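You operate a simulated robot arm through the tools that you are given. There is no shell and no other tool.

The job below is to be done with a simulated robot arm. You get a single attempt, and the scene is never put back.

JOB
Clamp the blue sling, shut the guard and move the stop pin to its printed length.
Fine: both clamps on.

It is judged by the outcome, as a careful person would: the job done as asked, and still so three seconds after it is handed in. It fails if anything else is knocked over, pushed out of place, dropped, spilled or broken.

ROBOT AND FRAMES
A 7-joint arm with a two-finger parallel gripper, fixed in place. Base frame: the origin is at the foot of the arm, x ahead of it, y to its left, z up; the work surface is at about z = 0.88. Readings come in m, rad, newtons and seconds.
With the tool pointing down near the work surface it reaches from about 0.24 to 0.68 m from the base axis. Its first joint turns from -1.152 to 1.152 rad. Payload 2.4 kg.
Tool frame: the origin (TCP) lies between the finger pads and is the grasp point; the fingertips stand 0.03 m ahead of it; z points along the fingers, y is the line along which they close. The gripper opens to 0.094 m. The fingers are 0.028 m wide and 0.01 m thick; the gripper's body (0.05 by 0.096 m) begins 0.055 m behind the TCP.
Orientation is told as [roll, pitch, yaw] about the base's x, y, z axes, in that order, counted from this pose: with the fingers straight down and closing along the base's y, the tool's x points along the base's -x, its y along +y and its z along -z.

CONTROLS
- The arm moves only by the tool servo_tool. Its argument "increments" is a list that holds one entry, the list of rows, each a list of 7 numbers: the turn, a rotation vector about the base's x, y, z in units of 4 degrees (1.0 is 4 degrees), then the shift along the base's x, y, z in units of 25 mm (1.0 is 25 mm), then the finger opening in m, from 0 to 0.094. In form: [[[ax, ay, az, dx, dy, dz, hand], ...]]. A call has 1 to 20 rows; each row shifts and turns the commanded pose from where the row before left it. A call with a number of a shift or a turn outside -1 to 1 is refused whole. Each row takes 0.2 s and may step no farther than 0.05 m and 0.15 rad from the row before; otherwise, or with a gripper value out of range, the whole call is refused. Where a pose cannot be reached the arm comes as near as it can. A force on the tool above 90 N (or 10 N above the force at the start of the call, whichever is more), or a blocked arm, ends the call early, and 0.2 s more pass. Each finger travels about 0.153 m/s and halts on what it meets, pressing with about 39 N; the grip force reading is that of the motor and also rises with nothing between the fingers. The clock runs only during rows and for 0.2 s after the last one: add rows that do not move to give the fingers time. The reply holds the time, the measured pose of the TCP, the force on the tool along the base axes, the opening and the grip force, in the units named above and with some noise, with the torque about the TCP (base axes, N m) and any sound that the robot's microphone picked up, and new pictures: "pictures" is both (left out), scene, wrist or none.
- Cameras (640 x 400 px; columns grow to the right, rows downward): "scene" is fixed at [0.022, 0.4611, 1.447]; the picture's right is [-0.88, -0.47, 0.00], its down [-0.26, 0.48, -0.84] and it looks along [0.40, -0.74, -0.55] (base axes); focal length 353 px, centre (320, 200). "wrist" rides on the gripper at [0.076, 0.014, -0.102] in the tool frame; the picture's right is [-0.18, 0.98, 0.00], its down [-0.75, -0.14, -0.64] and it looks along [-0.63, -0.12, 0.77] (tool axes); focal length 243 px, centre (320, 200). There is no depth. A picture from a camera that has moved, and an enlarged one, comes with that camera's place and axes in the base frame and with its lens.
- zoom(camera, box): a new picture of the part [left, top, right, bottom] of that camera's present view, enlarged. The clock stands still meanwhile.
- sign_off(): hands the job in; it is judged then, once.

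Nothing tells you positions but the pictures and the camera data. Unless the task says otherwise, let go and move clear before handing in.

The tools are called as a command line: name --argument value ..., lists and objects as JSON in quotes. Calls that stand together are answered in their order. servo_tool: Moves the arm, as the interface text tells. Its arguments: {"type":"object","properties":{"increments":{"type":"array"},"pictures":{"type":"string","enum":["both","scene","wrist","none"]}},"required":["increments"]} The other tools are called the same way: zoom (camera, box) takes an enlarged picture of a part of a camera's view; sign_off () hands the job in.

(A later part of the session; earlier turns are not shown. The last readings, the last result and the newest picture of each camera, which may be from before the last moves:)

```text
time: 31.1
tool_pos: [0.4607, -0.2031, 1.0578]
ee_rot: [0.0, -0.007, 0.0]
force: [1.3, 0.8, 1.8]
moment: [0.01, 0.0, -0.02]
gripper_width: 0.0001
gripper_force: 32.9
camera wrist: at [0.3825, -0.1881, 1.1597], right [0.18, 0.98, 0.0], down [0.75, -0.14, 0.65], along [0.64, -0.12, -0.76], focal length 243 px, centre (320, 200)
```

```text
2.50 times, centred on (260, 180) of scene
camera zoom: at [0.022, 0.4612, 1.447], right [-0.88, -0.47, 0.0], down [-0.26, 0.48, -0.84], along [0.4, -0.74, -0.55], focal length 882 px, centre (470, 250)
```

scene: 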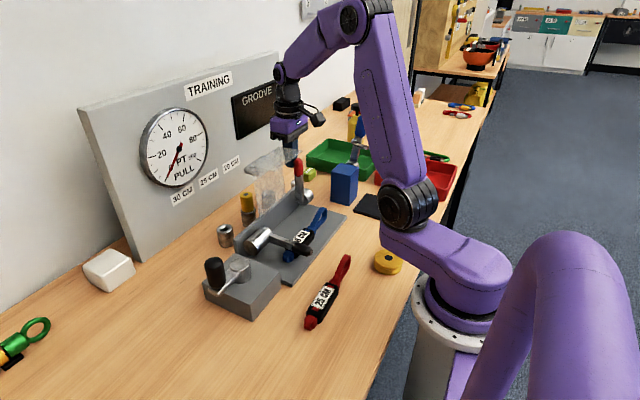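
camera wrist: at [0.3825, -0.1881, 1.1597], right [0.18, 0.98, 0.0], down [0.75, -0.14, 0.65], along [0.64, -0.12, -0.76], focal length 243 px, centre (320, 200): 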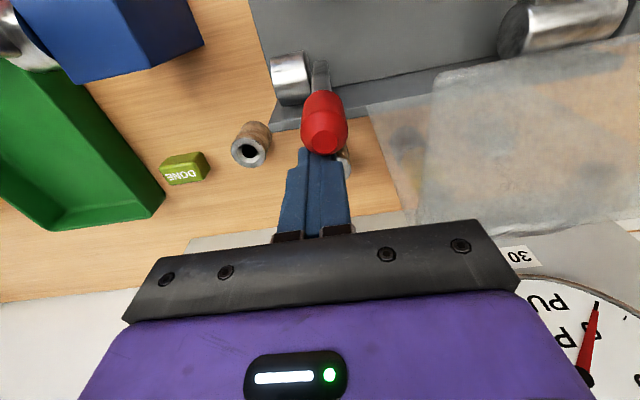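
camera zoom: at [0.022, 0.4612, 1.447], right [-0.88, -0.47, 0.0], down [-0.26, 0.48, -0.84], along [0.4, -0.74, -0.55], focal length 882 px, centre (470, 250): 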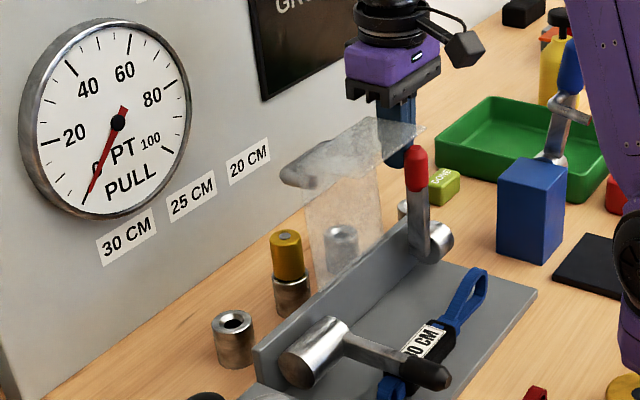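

The red handle is moving with the fingers, so I'll continue at the same height.

servo_tool --increments '[[[0, 0, 0, -0.4, 0, 0, 0], [0, 0, 0, -0.4, 0, 0, 0], [0, 0, 0, -0.4, 0, 0, 0], [0, 0, 0, -0.4, 0, -0.03, 0], [0, 0, 0, -0.4, 0, -0.03, 0], [0, 0, 0, -0.4, 0, -0.03, 0], [0, 0, 0, -0.35, 0, 0, 0]]]'

zoom --camera "scene" --box '[190, 100, 330, 260]'

```text
time: 32.7
tool_pos: [0.3909, -0.2044, 1.0554]
ee_rot: [-0.001, -0.006, -0.002]
force: [1.3, 1.3, -0.4]
moment: [0.0, -0.01, -0.02]
gripper_width: 0.0
gripper_force: 32.8
camera wrist: at [0.3133, -0.1887, 1.1572], right [0.19, 0.98, 0.0], down [0.75, -0.14, 0.65], along [0.64, -0.12, -0.76], focal length 243 px, centre (320, 200)
```

scene: 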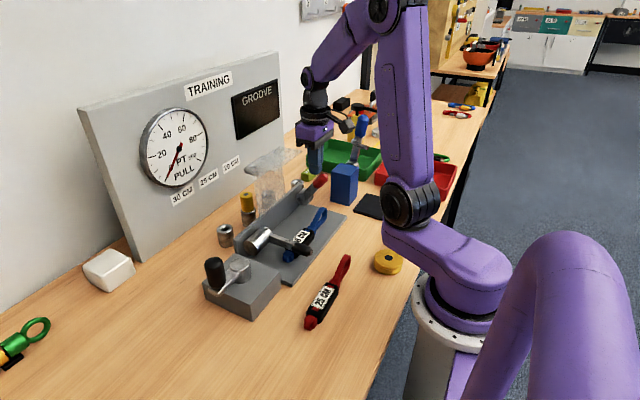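
wrist: 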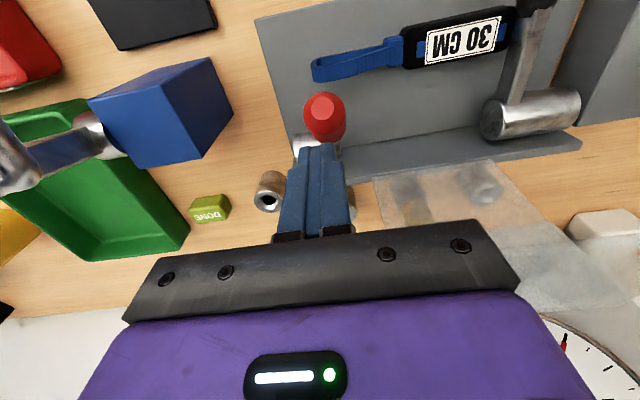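

```text
2.50 times, centred on (260, 180) of scene
camera zoom: at [0.022, 0.4611, 1.447], right [-0.88, -0.47, 0.0], down [-0.26, 0.48, -0.84], along [0.4, -0.74, -0.55], focal length 882 px, centre (470, 250)
```

zoom: 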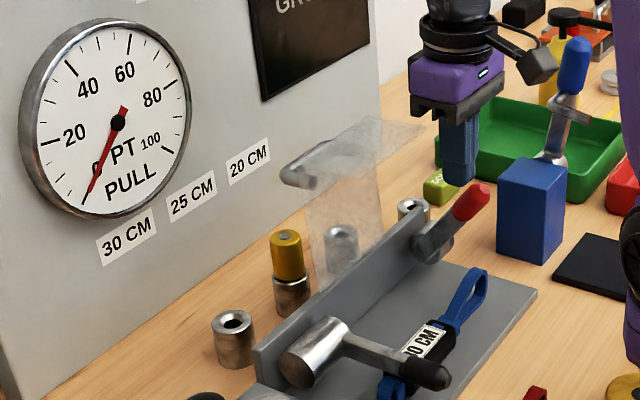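

The red handle is at about 40°. I'll hop up, move over its end and press down as I did before.

servo_tool --increments '[[[0, 0, 0, 0, 0, 0.6, 0], [0, 0, 0, 0, 0.1, 0.6, 0], [0, 0, 0, -0.8, 0.15, 0, 0], [0, 0, 0, -0.76, 0, 0, 0], [0, 0, 0, 0, 0, -0.6, 0], [0, 0, 0, 0, 0, -0.6, 0], [0, 0, 0, 0, 0, -0.4, 0], [0, 0, 0, 0, 0, -0.4, 0], [0, 0, 0, 0, 0, -0.4, 0], [0, 0, 0, -0.05, 0, -0.4, 0], [0, 0, 0, -0.05, 0, -0.4, 0], [0, 0, 0, -0.05, 0, -0.4, 0]]]'

zoom --camera "scene" --box '[190, 100, 330, 260]'

```text
time: 34.1
tool_pos: [0.3416, -0.1975, 1.0594]
ee_rot: [0.007, 0.024, 0.003]
force: [-21.0, 6.6, 24.8]
moment: [-0.04, 0.33, 0.32]
gripper_width: 0.0
gripper_force: 33.0
stopped in row 7: the force on the tool passed its limit at 112 N (the readings are from after the stop); the commanded pose is now the measured one
camera wrist: at [0.2671, -0.1837, 1.163], right [0.18, 0.98, 0.0], down [0.77, -0.14, 0.62], along [0.61, -0.11, -0.78], focal length 243 px, centre (320, 200)
```

scene: 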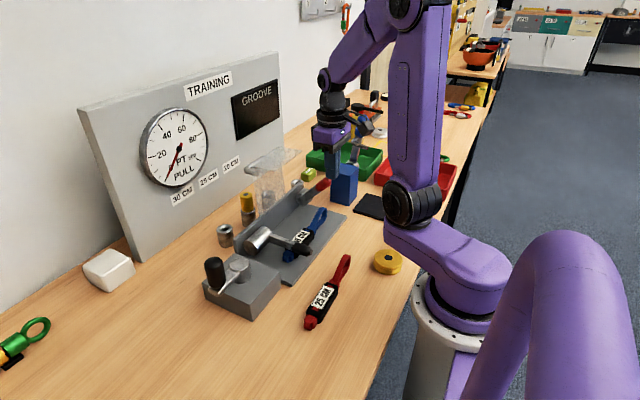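
wrist: 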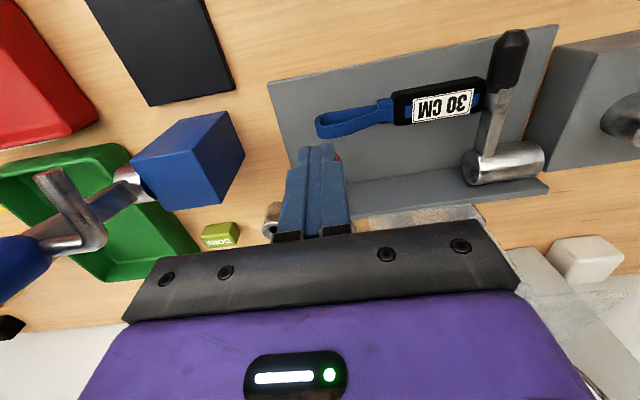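

```text
2.50 times, centred on (260, 180) of scene
camera zoom: at [0.021, 0.4615, 1.4469], right [-0.88, -0.47, 0.0], down [-0.26, 0.48, -0.84], along [0.4, -0.74, -0.55], focal length 882 px, centre (470, 250)
```

zoom: 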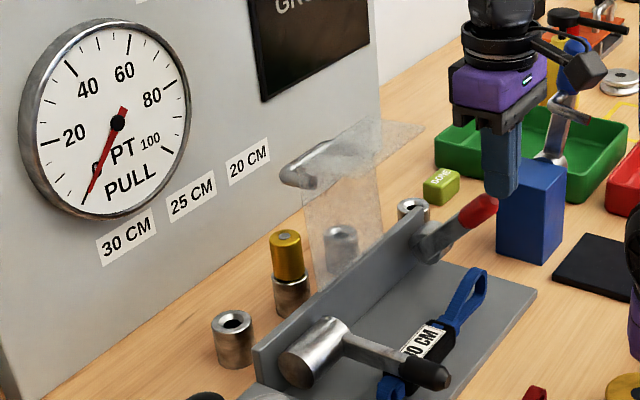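

The fingers pressed on the handle's end instead of its back. I'll lift, shift about 2 cm toward the hinge and press again.

servo_tool --increments '[[[-0.05, -0.17, 0, 0, 0, 0.6, 0], [-0.05, -0.17, 0, 0, 0, 0.7, 0], [0, 0, 0, 0.5, 0, 0, 0], [0, 0, 0, 0.5, 0, 0, 0], [0, 0, 0, 0, 0, 0, 0]]]'

zoom --camera "scene" --box '[230, 100, 350, 220]'

zoom --camera "wrist" --box '[220, 60, 420, 240]'

```text
time: 35.4
tool_pos: [0.37, -0.1972, 1.0906]
ee_rot: [-0.001, -0.007, 0.004]
force: [0.8, 0.1, 0.2]
moment: [0.0, 0.02, 0.0]
gripper_width: 0.0001
gripper_force: 32.7
camera wrist: at [0.292, -0.1831, 1.1925], right [0.18, 0.98, 0.0], down [0.75, -0.14, 0.65], along [0.64, -0.12, -0.76], focal length 243 px, centre (320, 200)
```

scene: 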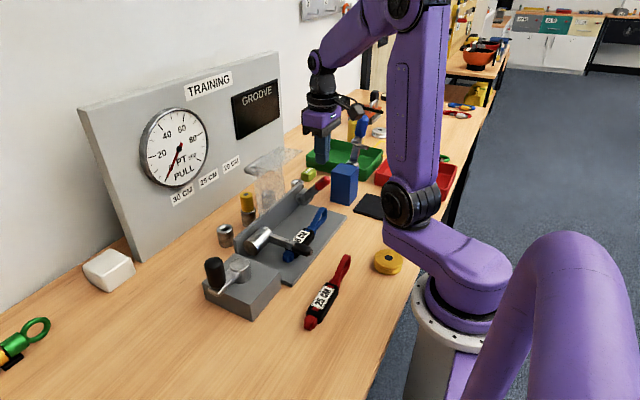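
wrist: 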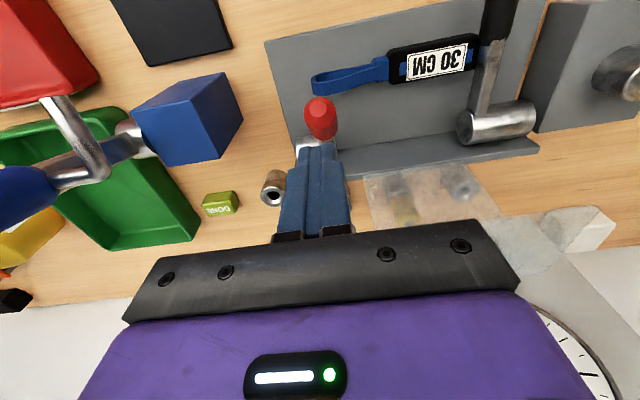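

```text
3.33 times, centred on (290, 160) of scene
camera zoom: at [0.022, 0.4611, 1.447], right [-0.88, -0.47, 0.0], down [-0.26, 0.48, -0.84], along [0.4, -0.74, -0.55], focal length 1176 px, centre (420, 333)
```

zoom: 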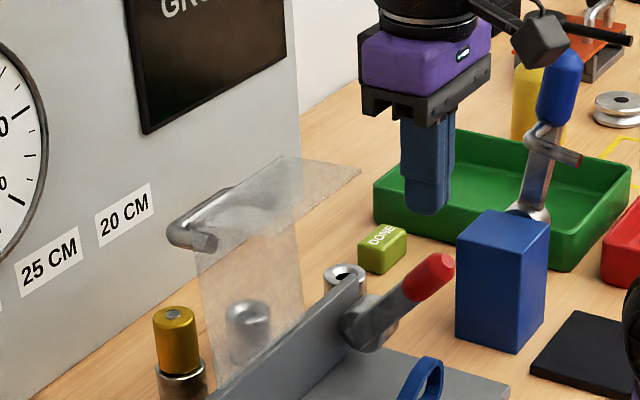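

```text
2.22 times, centred on (320, 150) of wrist
camera zoom: at [0.292, -0.1831, 1.1925], right [0.18, 0.98, 0.0], down [0.75, -0.14, 0.65], along [0.64, -0.12, -0.76], focal length 539 px, centre (320, 311)
```

zoom: 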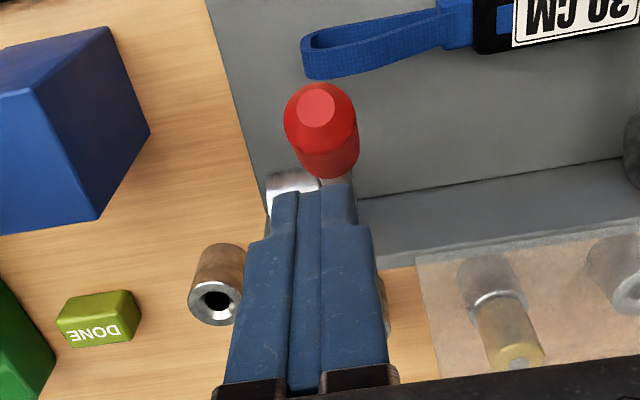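

The red handle's end is at about (0.354, -0.196, 1.025). I'll tilt the tool 16° so its body leans away from the guard lip and the finger corner bears on the back of the handle, then follow the arc down.

servo_tool --increments '[[[0, -1, 0, 0, 0, -0.15, 0], [0, -1, 0, 0, 0, -0.15, 0], [0, -1, 0, 0, 0, -0.15, 0], [0, -1, 0, 0, 0, -0.15, 0], [0, 0, 0, 0, 0, -0.5, 0], [0, 0, 0, -0.1, 0, -0.4, 0], [0, 0, 0, -0.25, 0, -0.4, 0], [0, 0, 0, -0.25, 0, -0.4, 0], [0, 0, 0, -0.2, 0, -0.4, 0], [0, 0, 0, -0.2, 0, -0.4, 0], [0, 0, 0, -0.15, 0, -0.4, 0], [0, 0, 0, -0.1, 0, -0.4, 0]]]'

zoom --camera "scene" --box '[220, 110, 360, 270]'

```text
time: 38.1
tool_pos: [0.3426, -0.1998, 0.9978]
ee_rot: [-0.013, -0.302, 0.005]
force: [3.3, -0.9, 10.4]
moment: [-0.03, -0.04, -0.03]
gripper_width: 0.0
gripper_force: 32.5
stopped in row 12: the force on the tool passed its limit at 94 N (the readings are from after the stop); the commanded pose is now the measured one
camera wrist: at [0.2389, -0.1845, 1.0725], right [0.17, 0.98, 0.04], down [0.53, -0.13, 0.84], along [0.83, -0.12, -0.54], focal length 243 px, centre (320, 200)
```

scene: 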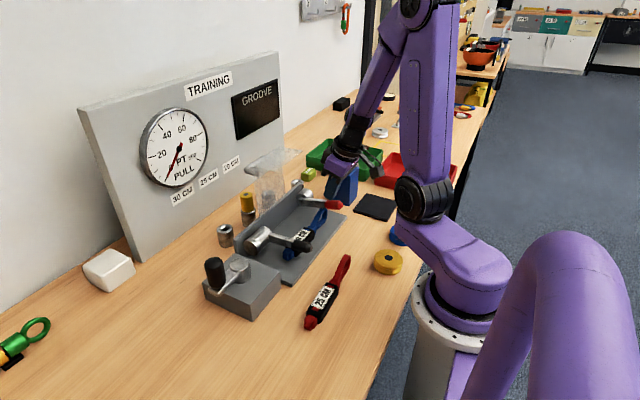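
wrist: 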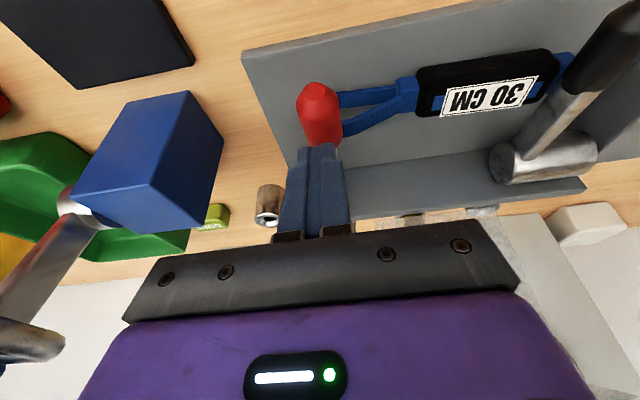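

```text
2.50 times, centred on (290, 190) of scene
camera zoom: at [0.022, 0.4612, 1.447], right [-0.88, -0.47, 0.0], down [-0.26, 0.48, -0.84], along [0.4, -0.74, -0.55], focal length 882 px, centre (395, 225)
```

zoom: 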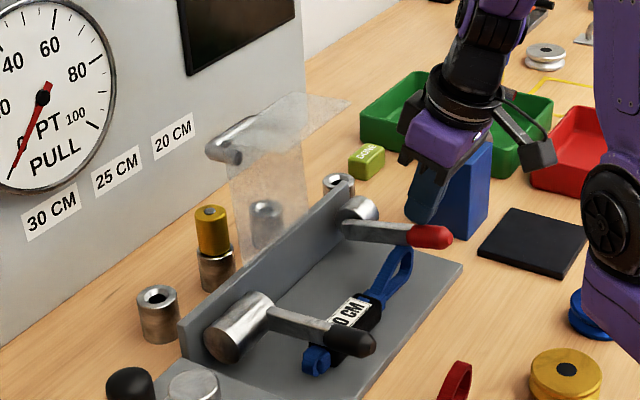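

The red handle is nearly down, and the contact is on the handle as intended. I'll keep pressing in small steps.

servo_tool --increments '[[[0, 0, 0, 0, 0, -0.25, 0], [0, 0, 0, 0, 0, -0.25, 0], [0, 0, 0, 0, 0, -0.25, 0], [0, 0, 0, 0, 0, -0.2, 0]]]' --pictures "none"

zoom --camera "scene" --box '[220, 110, 360, 270]'

```text
time: 38.5
tool_pos: [0.343, -0.2015, 0.9966]
ee_rot: [-0.014, -0.314, 0.006]
force: [-12.0, 5.0, 33.3]
moment: [0.29, 0.48, 0.01]
gripper_width: 0.0
gripper_force: 33.2
stopped in row 2: the force on the tool passed its limit at 116 N (the readings are from after the stop); the commanded pose is now the measured one
```

```text
2.50 times, centred on (290, 190) of scene
camera zoom: at [0.0213, 0.4615, 1.4469], right [-0.88, -0.47, 0.0], down [-0.26, 0.48, -0.84], along [0.4, -0.74, -0.55], focal length 882 px, centre (395, 225)
```

zoom: 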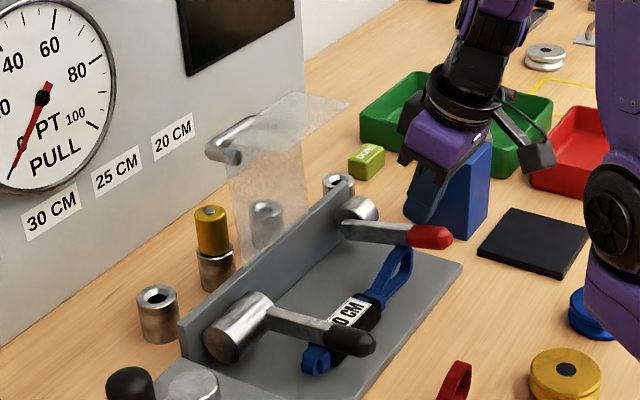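

There's firm resistance now at about horizontal. I'll back off and compare both handles closely.

servo_tool --increments '[[[0, 0, 0, 0, 0, 0.7, 0], [0, 1, 0, 0, 0, 1, 0], [0, 1, 0, -0.2, 0.3, 1, 0], [0, 1, 0, -0.2, 0.5, 1, 0], [0, 1, 0, -0.2, 0.7, 1, 0], [0.2, 0.4, 0, -0.2, 0.7, 0.6, 0], [0, 0, 0, -0.2, 0.7, 0, 0.094], [0, 0, 0, -0.2, 0.7, 0, 0.094], [0, 0, 0, -0.2, 0.3, 0, 0.094], [0, 0, 0, 0, 0, 0, 0.094]]]'

zoom --camera "wrist" --box '[180, 20, 460, 240]'

zoom --camera "scene" --box '[220, 140, 340, 270]'

```text
time: 40.7
tool_pos: [0.3092, -0.103, 1.1277]
ee_rot: [0.002, -0.002, 0.006]
force: [0.8, 0.0, -0.4]
moment: [0.0, 0.03, 0.01]
gripper_width: 0.0941
gripper_force: 0.0
camera wrist: at [0.2313, -0.0896, 1.2301], right [0.18, 0.98, 0.0], down [0.75, -0.14, 0.64], along [0.63, -0.11, -0.77], focal length 243 px, centre (320, 200)
```

scene: 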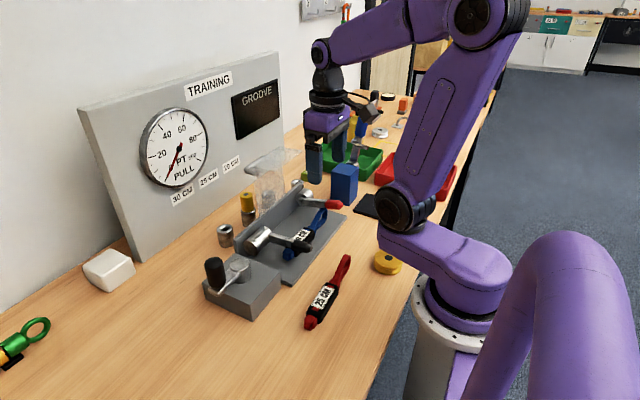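
wrist: 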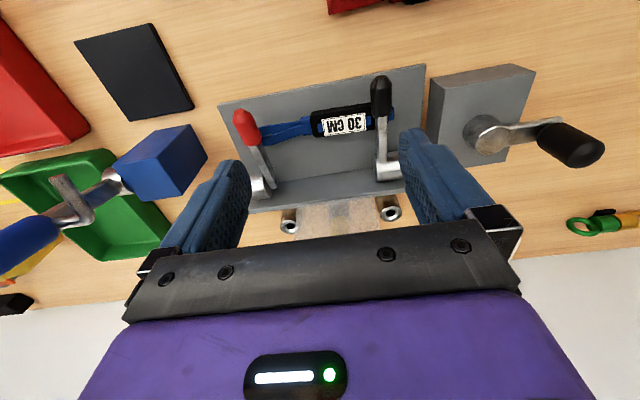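

```text
1.82 times, centred on (320, 130) of wrist
camera zoom: at [0.2313, -0.0896, 1.2301], right [0.18, 0.98, 0.0], down [0.75, -0.14, 0.64], along [0.63, -0.11, -0.77], focal length 441 px, centre (320, 327)
```

zoom: 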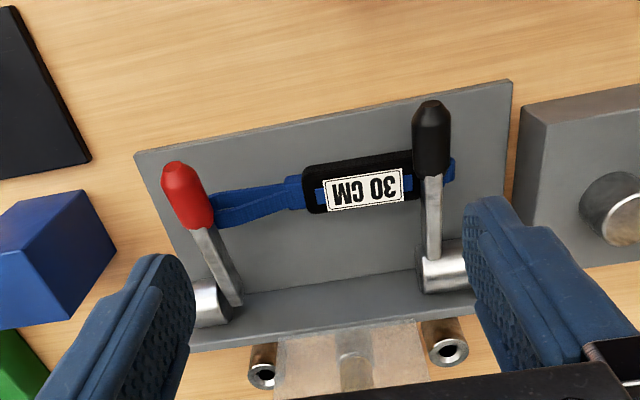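

```text
3.08 times, centred on (280, 205) of scene
camera zoom: at [0.022, 0.4611, 1.447], right [-0.88, -0.47, 0.0], down [-0.26, 0.48, -0.84], along [0.4, -0.74, -0.55], focal length 1085 px, centre (443, 185)
```

zoom: 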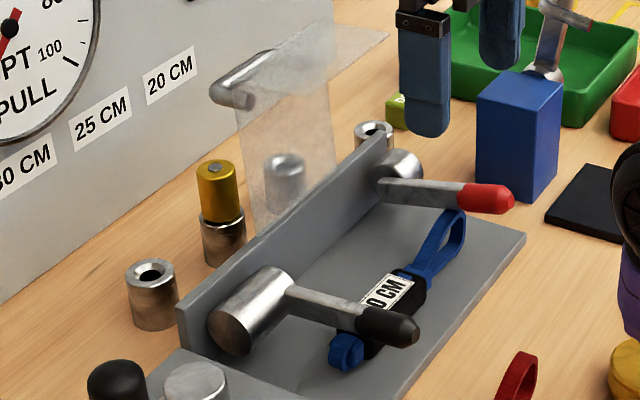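

The red handle still sits several degrees higher than the black one, so it isn't fully home. I'll press it again with the tool straight down, near its end.

servo_tool --increments '[[[0, 0, 0, 0.3, -0.95, 0, 0], [0, 0, 0, 0.3, -0.95, 0, 0], [0, 0, 0, 0.3, -0.95, 0, 0], [0, 0, 0, 0.2, -0.91, -0.6, 0], [0, 0, 0, 0, 0, -0.8, 0], [0, 0, 0, 0, 0, -0.8, 0], [0, 0, 0, 0, 0, -0.8, 0], [0, 0, 0, 0, 0, -0.8, 0], [0, 0, 0, 0, 0, -0.8, 0], [0, 0, 0, 0, 0, -0.2, 0], [0, 0, 0, 0, 0, 0, 0]]]'

zoom --camera "wrist" --box '[180, 20, 460, 240]'

zoom --camera "scene" --box '[220, 140, 340, 270]'

```text
time: 43.1
tool_pos: [0.3376, -0.1979, 1.0068]
ee_rot: [0.002, -0.003, 0.003]
force: [-0.4, -1.0, -0.7]
moment: [-0.03, -0.02, 0.01]
gripper_width: 0.0002
gripper_force: 32.9
camera wrist: at [0.2593, -0.1837, 1.1098], right [0.18, 0.98, 0.0], down [0.75, -0.14, 0.64], along [0.63, -0.11, -0.77], focal length 243 px, centre (320, 200)
```

scene: 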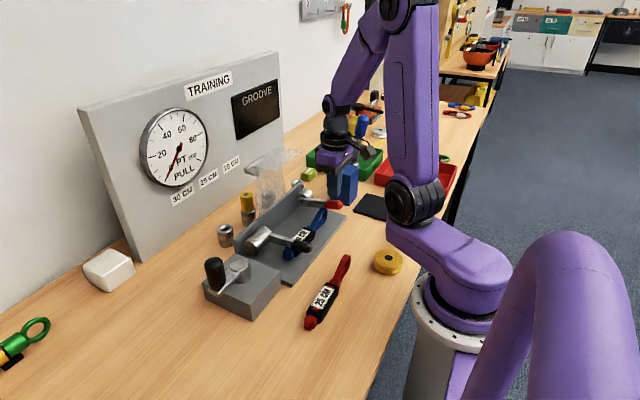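
wrist: 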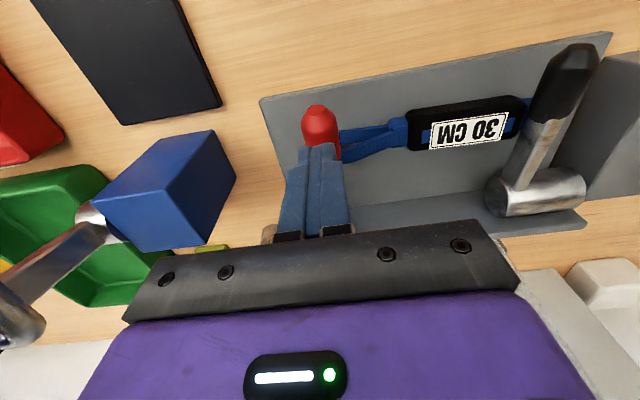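

```text
1.82 times, centred on (320, 130) of wrist
camera zoom: at [0.2593, -0.1837, 1.1098], right [0.18, 0.98, 0.0], down [0.75, -0.14, 0.64], along [0.63, -0.11, -0.77], focal length 441 px, centre (320, 327)
```

zoom: 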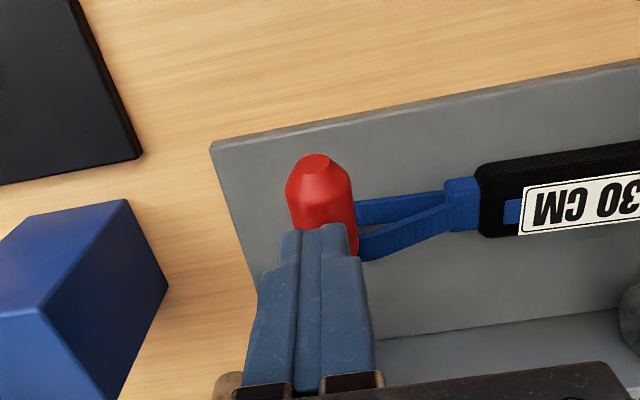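

```text
3.08 times, centred on (280, 205) of scene
camera zoom: at [0.022, 0.4611, 1.447], right [-0.88, -0.47, 0.0], down [-0.26, 0.48, -0.84], along [0.4, -0.74, -0.55], focal length 1085 px, centre (443, 185)
```

zoom: 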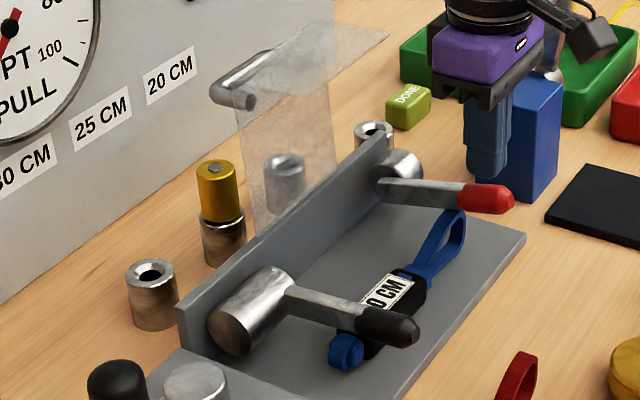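

servo_tool --increments '[[[0, 0, 0, 0, 0, -0.15, 0], [0, 0, 0, 0, 0, -0.15, 0], [0, 0, 0, 0, 0, -0.1, 0], [0, 0, 0, 0, 0, -0.1, 0], [0, 0, 0, 0, 0, -0.1, 0]]]' --pictures "none"

zoom --camera "scene" --box '[220, 140, 340, 270]'

```text
time: 44.3
tool_pos: [0.3375, -0.198, 0.9975]
ee_rot: [-0.001, -0.005, 0.006]
force: [-5.2, 5.6, 34.3]
moment: [0.2, 0.67, -0.08]
gripper_width: 0.0
gripper_force: 32.7
stopped in row 5: the force on the tool passed its limit at 101 N (the readings are from after the stop); the commanded pose is now the measured one
```

```text
3.08 times, centred on (280, 205) of scene
camera zoom: at [0.0214, 0.4615, 1.4469], right [-0.88, -0.47, 0.0], down [-0.26, 0.48, -0.84], along [0.4, -0.74, -0.55], focal length 1085 px, centre (443, 185)
```

zoom: 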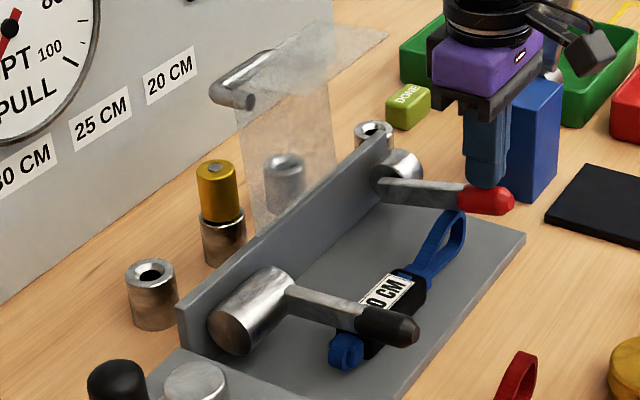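

The red handle has met a hard stop. To judge both clamps properly I'll lift off and look at them from the side with a tilted camera.

servo_tool --increments '[[[0, 0, 0, 0, 0, 0.9, 0], [0, 0, 0, 0, 0, 0.9, 0], [0, 0, 0, 0, 0, 0.9, 0], [0, 0, 0, 0, 0, 0.9, 0], [0, 0, 0, 0, 0, 0.9, 0], [0, 0, 0, 0, 0, 0.9, 0], [0, 0, -1, 0.175, 0.925, 0, 0], [0, 0, -1, 0.175, 0.925, 0, 0], [0, 0, -1, 0.175, 0.925, 0, 0], [0, 0, -1, 0.175, 0.925, 0, 0], [0, 0, -1, 0.175, 0.925, 0, 0], [0, 0, -1, 0.175, 0.925, 0, 0], [0, 0, -1, 0.175, 0.925, 0, 0], [0, 0, -1, 0.175, 0.925, 0, 0], [0, 0, -1, 0.175, 0.925, 0, 0], [0, 0, -1, 0.175, 0.925, 0, 0], [0, 0, -1, 0.175, 0.925, 0, 0], [0, 0, -1, 0.175, 0.925, 0, 0], [0, 0, -1, 0, 0, 0, 0], [0, 0, -1, 0, 0, 0, 0]]]' --pictures "none"

servo_tool --increments '[[[0, 0, -1, 0, 0, 0, 0], [0, 0, -1, 0, 0, 0, 0], [0, 0, -1, 0, 0, 0, 0], [0, 0, -1, 0, 0, 0, 0], [0, 0, -1, 0, 0, 0, 0], [0, 0, -1, 0, 0, 0, 0], [0, 0, -1, 0, 0, 0, 0], [0, 0, -1, 0, 0, 0, 0], [0, 0, -0.5, 0, 0, 0, 0.094], [-1, 0, 0, 0, 0, 0, 0.094], [-1, 0, 0, 0, 0, 0, 0.094], [-1, 0, 0, 0, 0, 0, 0.094], [-1, 0, 0, 0, 0, 0, 0.094], [-1, 0, 0, 0, 0, -0.2, 0.094], [-1, 0, 0, 0, 0, -0.4, 0.094], [-1, 0, 0, 0, 0, -0.4, 0.094], [0, 0, 0, 0, 0, 0, 0.094]]]'

zoom --camera "wrist" --box '[200, 20, 440, 240]'

```text
time: 48.5
tool_pos: [0.3899, 0.0784, 1.1311]
ee_rot: [-0.001, -0.002, -0.974]
force: [0.0, 0.3, 0.1]
moment: [0.0, 0.0, 0.01]
gripper_width: 0.0
gripper_force: 32.9
```

```text
time: 52.1
tool_pos: [0.3899, 0.0793, 1.106]
ee_rot: [-0.002, -0.493, -1.565]
force: [0.1, -0.1, -0.4]
moment: [0.02, -0.03, -0.01]
gripper_width: 0.0941
gripper_force: 0.1
camera wrist: at [0.4028, 0.1948, 1.1606], right [0.98, -0.16, 0.09], down [-0.14, -0.36, 0.92], along [-0.11, -0.92, -0.38], focal length 243 px, centre (320, 200)
```

scene: 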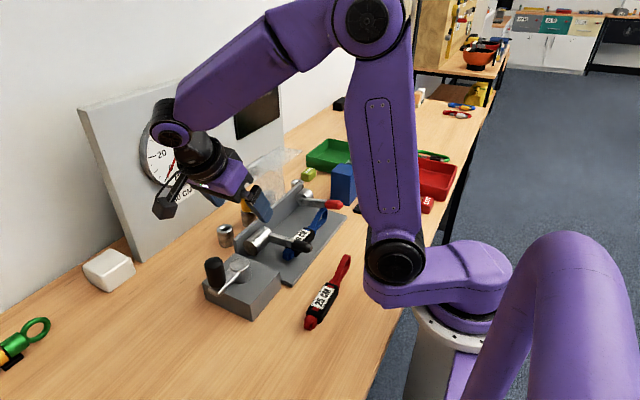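
wrist: 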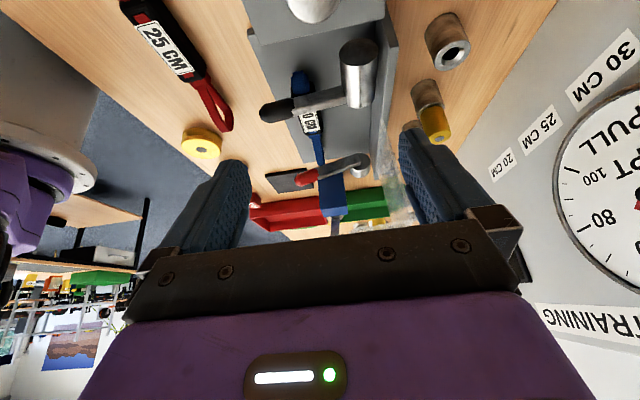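

```text
1.82 times, centred on (320, 130) of wrist
camera zoom: at [0.4028, 0.1948, 1.1606], right [0.98, -0.16, 0.09], down [-0.14, -0.36, 0.92], along [-0.11, -0.92, -0.38], focal length 441 px, centre (320, 327)
```

zoom: 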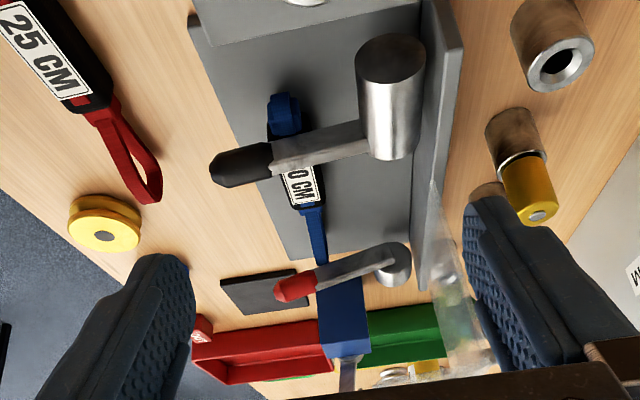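

zoom --camera "wrist" --box '[250, 130, 390, 220]'

zoom --camera "wrist" --box '[240, 20, 400, 140]'

zoom --camera "scene" --box '[280, 170, 350, 230]'

zoom --camera "scene" --box '[225, 210, 325, 280]'

```text
4.44 times, centred on (320, 175) of wrist
camera zoom: at [0.4028, 0.1948, 1.1606], right [0.98, -0.16, 0.09], down [-0.14, -0.36, 0.92], along [-0.11, -0.92, -0.38], focal length 1078 px, centre (320, 311)
```

zoom: 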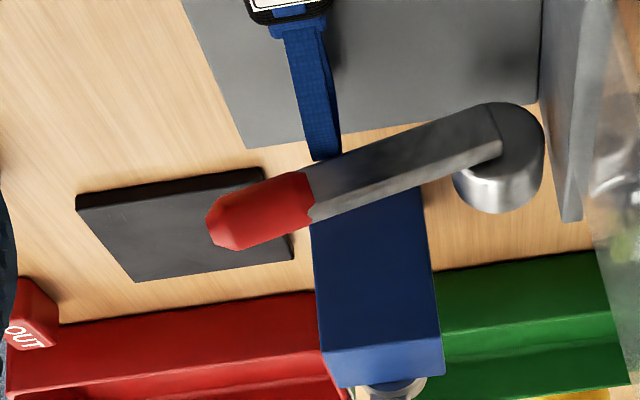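

```text
3.33 times, centred on (320, 80) of wrist
camera zoom: at [0.4028, 0.1948, 1.1606], right [0.98, -0.16, 0.09], down [-0.14, -0.36, 0.92], along [-0.11, -0.92, -0.38], focal length 809 px, centre (320, 600)
```

zoom: 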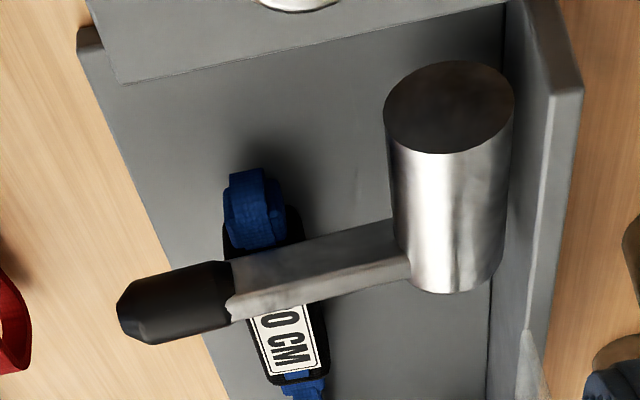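

```text
6.67 times, centred on (315, 200) of scene
camera zoom: at [0.022, 0.4611, 1.447], right [-0.88, -0.47, 0.0], down [-0.26, 0.48, -0.84], along [0.4, -0.74, -0.55], focal length 2352 px, centre (353, 200)
```

zoom: 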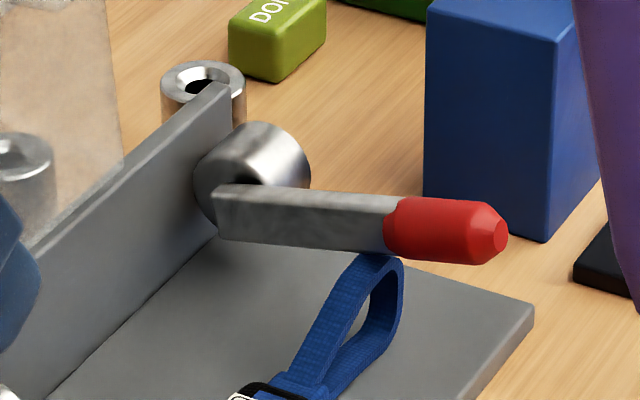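

```text
5.71 times, centred on (275, 245) of scene
camera zoom: at [0.022, 0.4611, 1.447], right [-0.88, -0.47, 0.0], down [-0.26, 0.48, -0.84], along [0.4, -0.74, -0.55], focal length 2016 px, centre (577, -57)
```

zoom: 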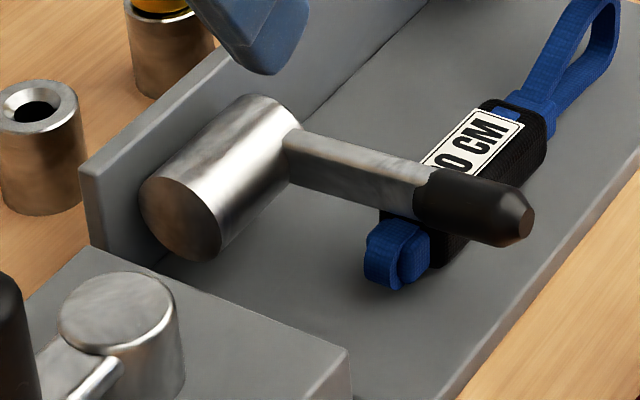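

Seen from the side, the black handle is horizontal. The red one is within a few degrees of it and against a hard stop, having swung about as far from its start, so I take both clamps as on. Next is the guard: I'll go behind its pull bar at about (0.495, -0.114, 1.08).

servo_tool --increments '[[[1, 0, 0, 0, 0, 0.5, 0], [1, 0, 0, 0, 0, 0.5, 0], [1, 0, 0, 0, 0, 0.5, 0], [1, 0, 0, 0, 0, 0.5, 0], [1, 0, 0, 0, 0, 0, 0], [1, 0, 0, 0, 0, 0, 0], [1, 0, 0, 0, 0, 0, 0], [0, 0, 1, 0.5, 0, 0, 0], [0, 0, 1, 0.5, 0, 0, 0], [0, 0, 1, 0.5, 0, 0, 0], [0, 0, 1, 0.5, 0, 0, 0], [0, 0, 1, 0.5, 0, 0, 0], [0, 0, 1, 0.5, 0, 0, 0], [0, 0, 1, 0.5, 0, 0, 0], [0, 0, 1, 0.5, 0, 0, 0], [0, 0, 1, 0.5, 0, 0, 0], [0, 0, 1, 0.5, 0, 0, 0], [0, 0, 1, 0.5, 0, 0, 0], [0, 0, 1, 0.5, 0, 0, 0], [0, 0, 1, 0, 0, 0, 0]]]' --pictures "none"

servo_tool --increments '[[[0, 0, 1, 0, 0, 0, 0], [0, 0, 1, 0, 0, 0, 0], [0, 0, 1, 0, -0.85, 0, 0], [0, 0, 1, 0, -0.85, 0, 0], [0, 0, 1, 0, -0.85, 0, 0], [0, 0, 1, 0, -0.85, 0, 0], [0, 0, 1, 0, -0.85, 0, 0], [0, 0, 1, 0, -0.85, 0, 0], [0, 0, 1, 0, -0.85, 0, 0], [0, 0, 0.4, 0, -0.85, 0, 0], [0, 0, 0, 0, -0.85, 0, 0], [0, 0, 0, 0, 0, 0, 0]]]'

zoom --camera "wrist" --box '[200, 0, 480, 220]'

zoom --camera "scene" --box '[190, 100, 330, 260]'

```text
time: 56.3
tool_pos: [0.5403, 0.0791, 1.1573]
ee_rot: [0.0, -0.003, -0.659]
force: [-0.3, -0.1, 0.8]
moment: [-0.03, 0.01, 0.0]
gripper_width: 0.0
gripper_force: 33.2
```

```text
time: 58.9
tool_pos: [0.5403, -0.1122, 1.1565]
ee_rot: [0.001, -0.003, -0.002]
force: [-0.9, 0.4, 0.0]
moment: [0.0, 0.0, 0.02]
gripper_width: 0.0
gripper_force: 32.8
camera wrist: at [0.4625, -0.0971, 1.2584], right [0.19, 0.98, 0.0], down [0.75, -0.14, 0.65], along [0.63, -0.12, -0.76], focal length 243 px, centre (320, 200)
```

scene: 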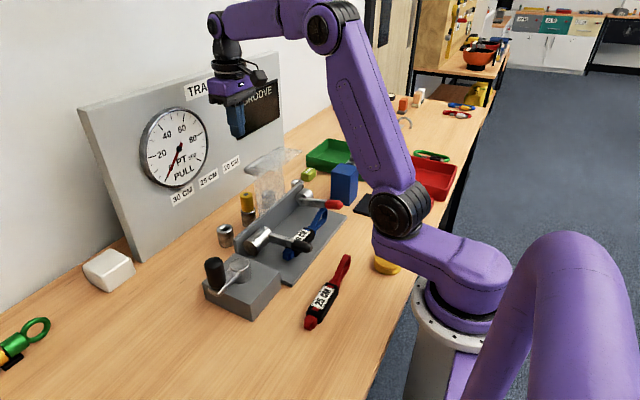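
wrist: 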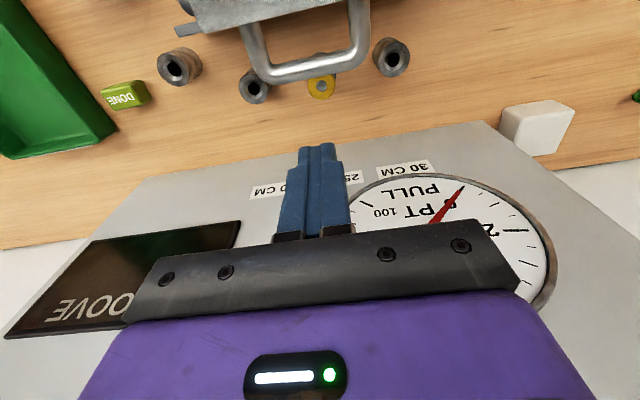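

```text
1.82 times, centred on (340, 110) of wrist
camera zoom: at [0.4625, -0.0971, 1.2584], right [0.19, 0.98, 0.0], down [0.75, -0.14, 0.65], along [0.63, -0.12, -0.76], focal length 441 px, centre (284, 364)
```

zoom: 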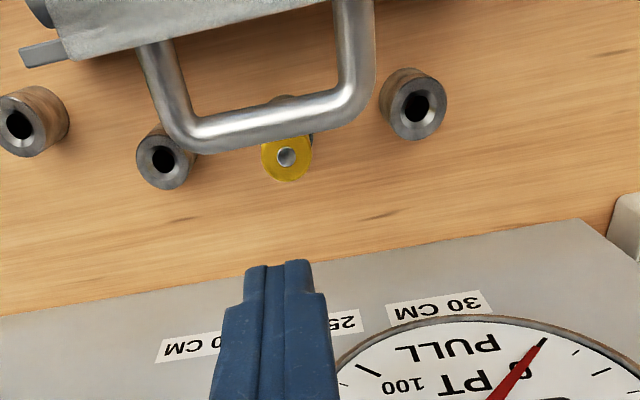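

```text
2.50 times, centred on (260, 180) of scene
camera zoom: at [0.022, 0.4611, 1.447], right [-0.88, -0.47, 0.0], down [-0.26, 0.48, -0.84], along [0.4, -0.74, -0.55], focal length 882 px, centre (470, 250)
```

zoom: 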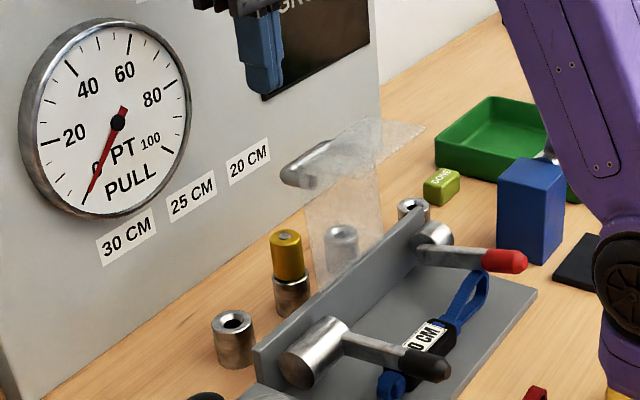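

The pull bar runs y from -0.145 to -0.075 at x ≈ 0.495, z ≈ 1.076, and my fingers are 4 cm behind its middle. I'll descend and push it toward -x.

servo_tool --increments '[[[0, 0, 0, 0, 0, -0.8, 0], [0, 0, 0, 0, 0, -0.8, 0], [0, 0, 0, 0, 0, -0.8, 0], [0, 0, 0, 0, 0, -0.66, 0], [0, 0, 0, -0.4, 0, 0, 0], [0, 0, 0, -0.4, 0, 0, 0], [0, 0, 0, -0.4, 0, 0, 0], [0, 0, 0, -0.4, 0, 0, 0], [0, 0, 0, -0.4, 0, 0, 0], [0, 0, 0, -0.4, 0, 0, 0], [0, 0, 0, -0.4, 0, 0, 0], [0, 0, 0, -0.4, 0, 0, 0]]]'

zoom --camera "scene" --box '[190, 100, 330, 260]'

```text
time: 61.5
tool_pos: [0.4608, -0.1112, 1.0789]
ee_rot: [0.0, -0.004, -0.002]
force: [-0.3, 0.4, 0.6]
moment: [0.01, 0.04, -0.04]
gripper_width: 0.0
gripper_force: 32.9
camera wrist: at [0.3825, -0.0971, 1.1815], right [0.19, 0.98, 0.0], down [0.75, -0.14, 0.64], along [0.63, -0.12, -0.76], focal length 243 px, centre (320, 200)
```

scene: 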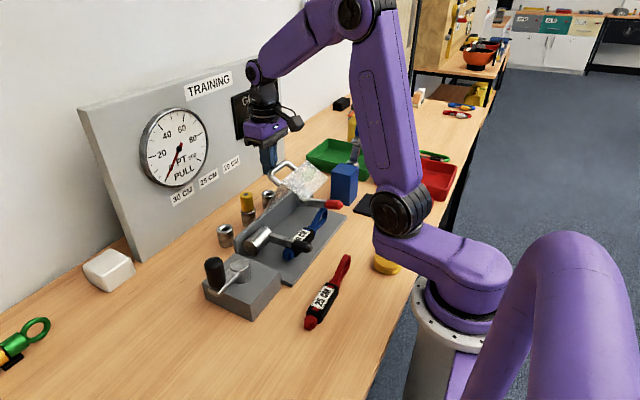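
wrist: 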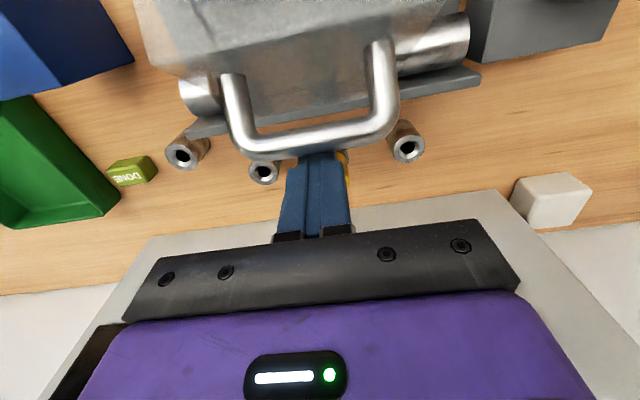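

```text
2.50 times, centred on (260, 180) of scene
camera zoom: at [0.022, 0.4611, 1.447], right [-0.88, -0.47, 0.0], down [-0.26, 0.48, -0.84], along [0.4, -0.74, -0.55], focal length 882 px, centre (470, 250)
```

zoom: 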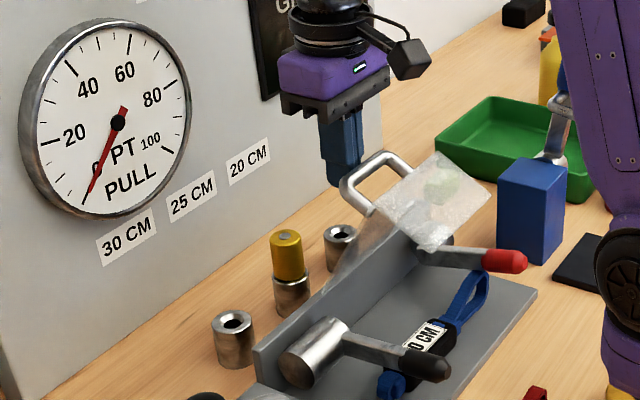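

The guard swings freely. I'll follow its arc down.

servo_tool --increments '[[[0, 0, 0, -0.5, 0, -0.1, 0], [0, 0, 0, -0.5, 0, -0.15, 0], [0, 0, 0, -0.5, 0, -0.2, 0], [0, 0, 0, -0.5, 0, -0.3, 0], [0, 0, 0, -0.5, 0, -0.4, 0], [0, 0, 0, -0.4, 0, -0.4, 0]]]'

zoom --camera "scene" --box '[190, 100, 330, 260]'

```text
time: 62.9
tool_pos: [0.3885, -0.1111, 1.0415]
ee_rot: [-0.001, -0.006, -0.002]
force: [1.1, 0.2, -1.0]
moment: [0.01, 0.01, 0.02]
gripper_width: 0.0
gripper_force: 33.0
camera wrist: at [0.3097, -0.0973, 1.1428], right [0.19, 0.98, 0.0], down [0.75, -0.14, 0.65], along [0.63, -0.12, -0.76], focal length 243 px, centre (320, 200)
```

scene: 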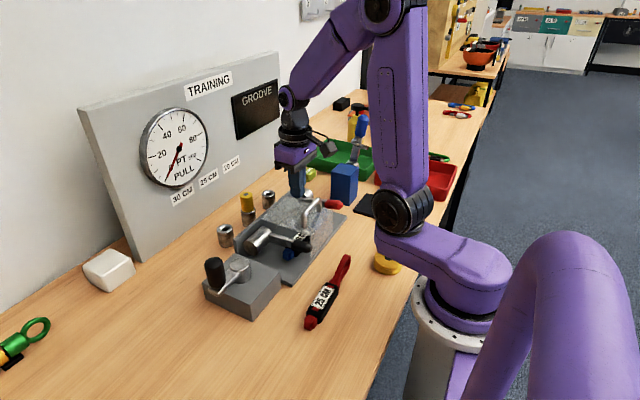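
wrist: 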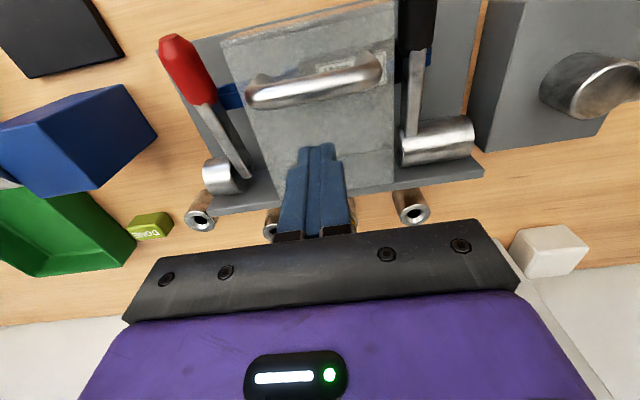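

```text
2.50 times, centred on (260, 180) of scene
camera zoom: at [0.022, 0.4611, 1.447], right [-0.88, -0.47, 0.0], down [-0.26, 0.48, -0.84], along [0.4, -0.74, -0.55], focal length 882 px, centre (470, 250)
```

zoom: 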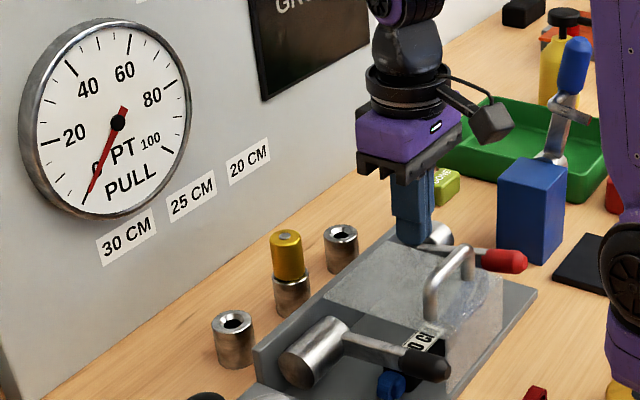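

The guard has fallen shut over the sling. I'll lightly press its top to confirm that it's seated.

servo_tool --increments '[[[0, 0, 0, -0.1, 0, -0.7, 0], [0, 0, 0, 0, 0, -0.7, 0], [0, 0, 0, 0, 0, -0.4, 0], [0, 0, 0, 0, 0, -0.15, 0], [0, 0, 0, 0, 0, -0.1, 0], [0, 0, 0, 0, 0, -0.1, 0]]]'

zoom --camera "scene" --box '[220, 140, 340, 270]'

```text
time: 64.3
tool_pos: [0.3845, -0.112, 0.9933]
ee_rot: [-0.001, -0.008, -0.001]
force: [-12.2, 4.0, 33.4]
moment: [0.1, 0.7, -0.11]
gripper_width: 0.0
gripper_force: 33.3
stopped in row 6: the force on the tool passed its limit at 98 N (the readings are from after the stop); the commanded pose is now the measured one
camera wrist: at [0.3071, -0.0973, 1.0933], right [0.19, 0.98, 0.0], down [0.75, -0.14, 0.65], along [0.64, -0.12, -0.76], focal length 243 px, centre (320, 200)
```

scene: 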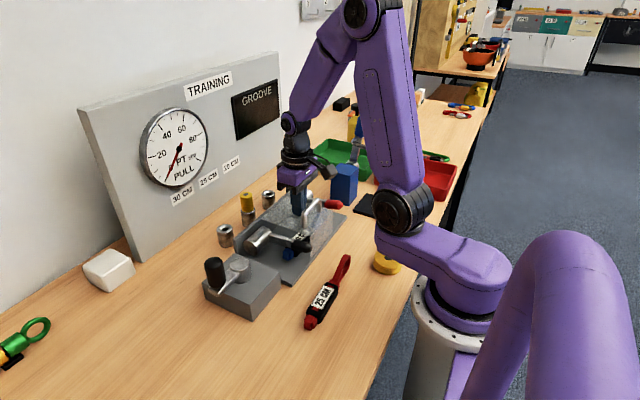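
wrist: 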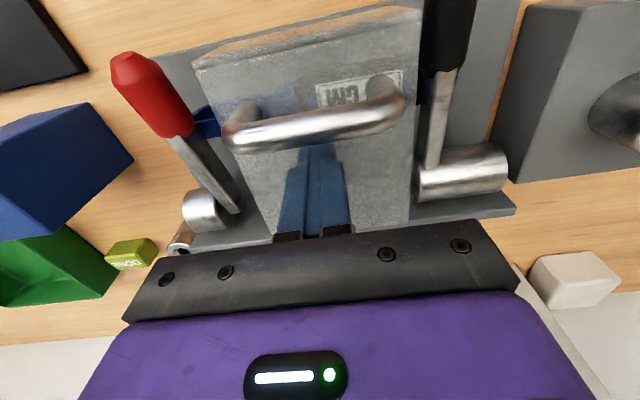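

```text
3.08 times, centred on (280, 205) of scene
camera zoom: at [0.0212, 0.4614, 1.447], right [-0.88, -0.47, 0.0], down [-0.26, 0.48, -0.84], along [0.4, -0.74, -0.55], focal length 1085 px, centre (443, 185)
```

zoom: 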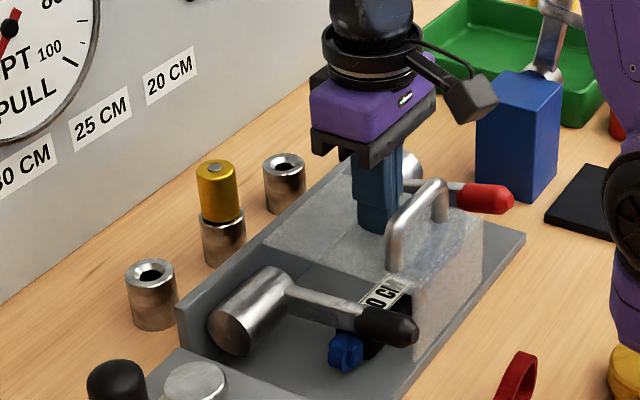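

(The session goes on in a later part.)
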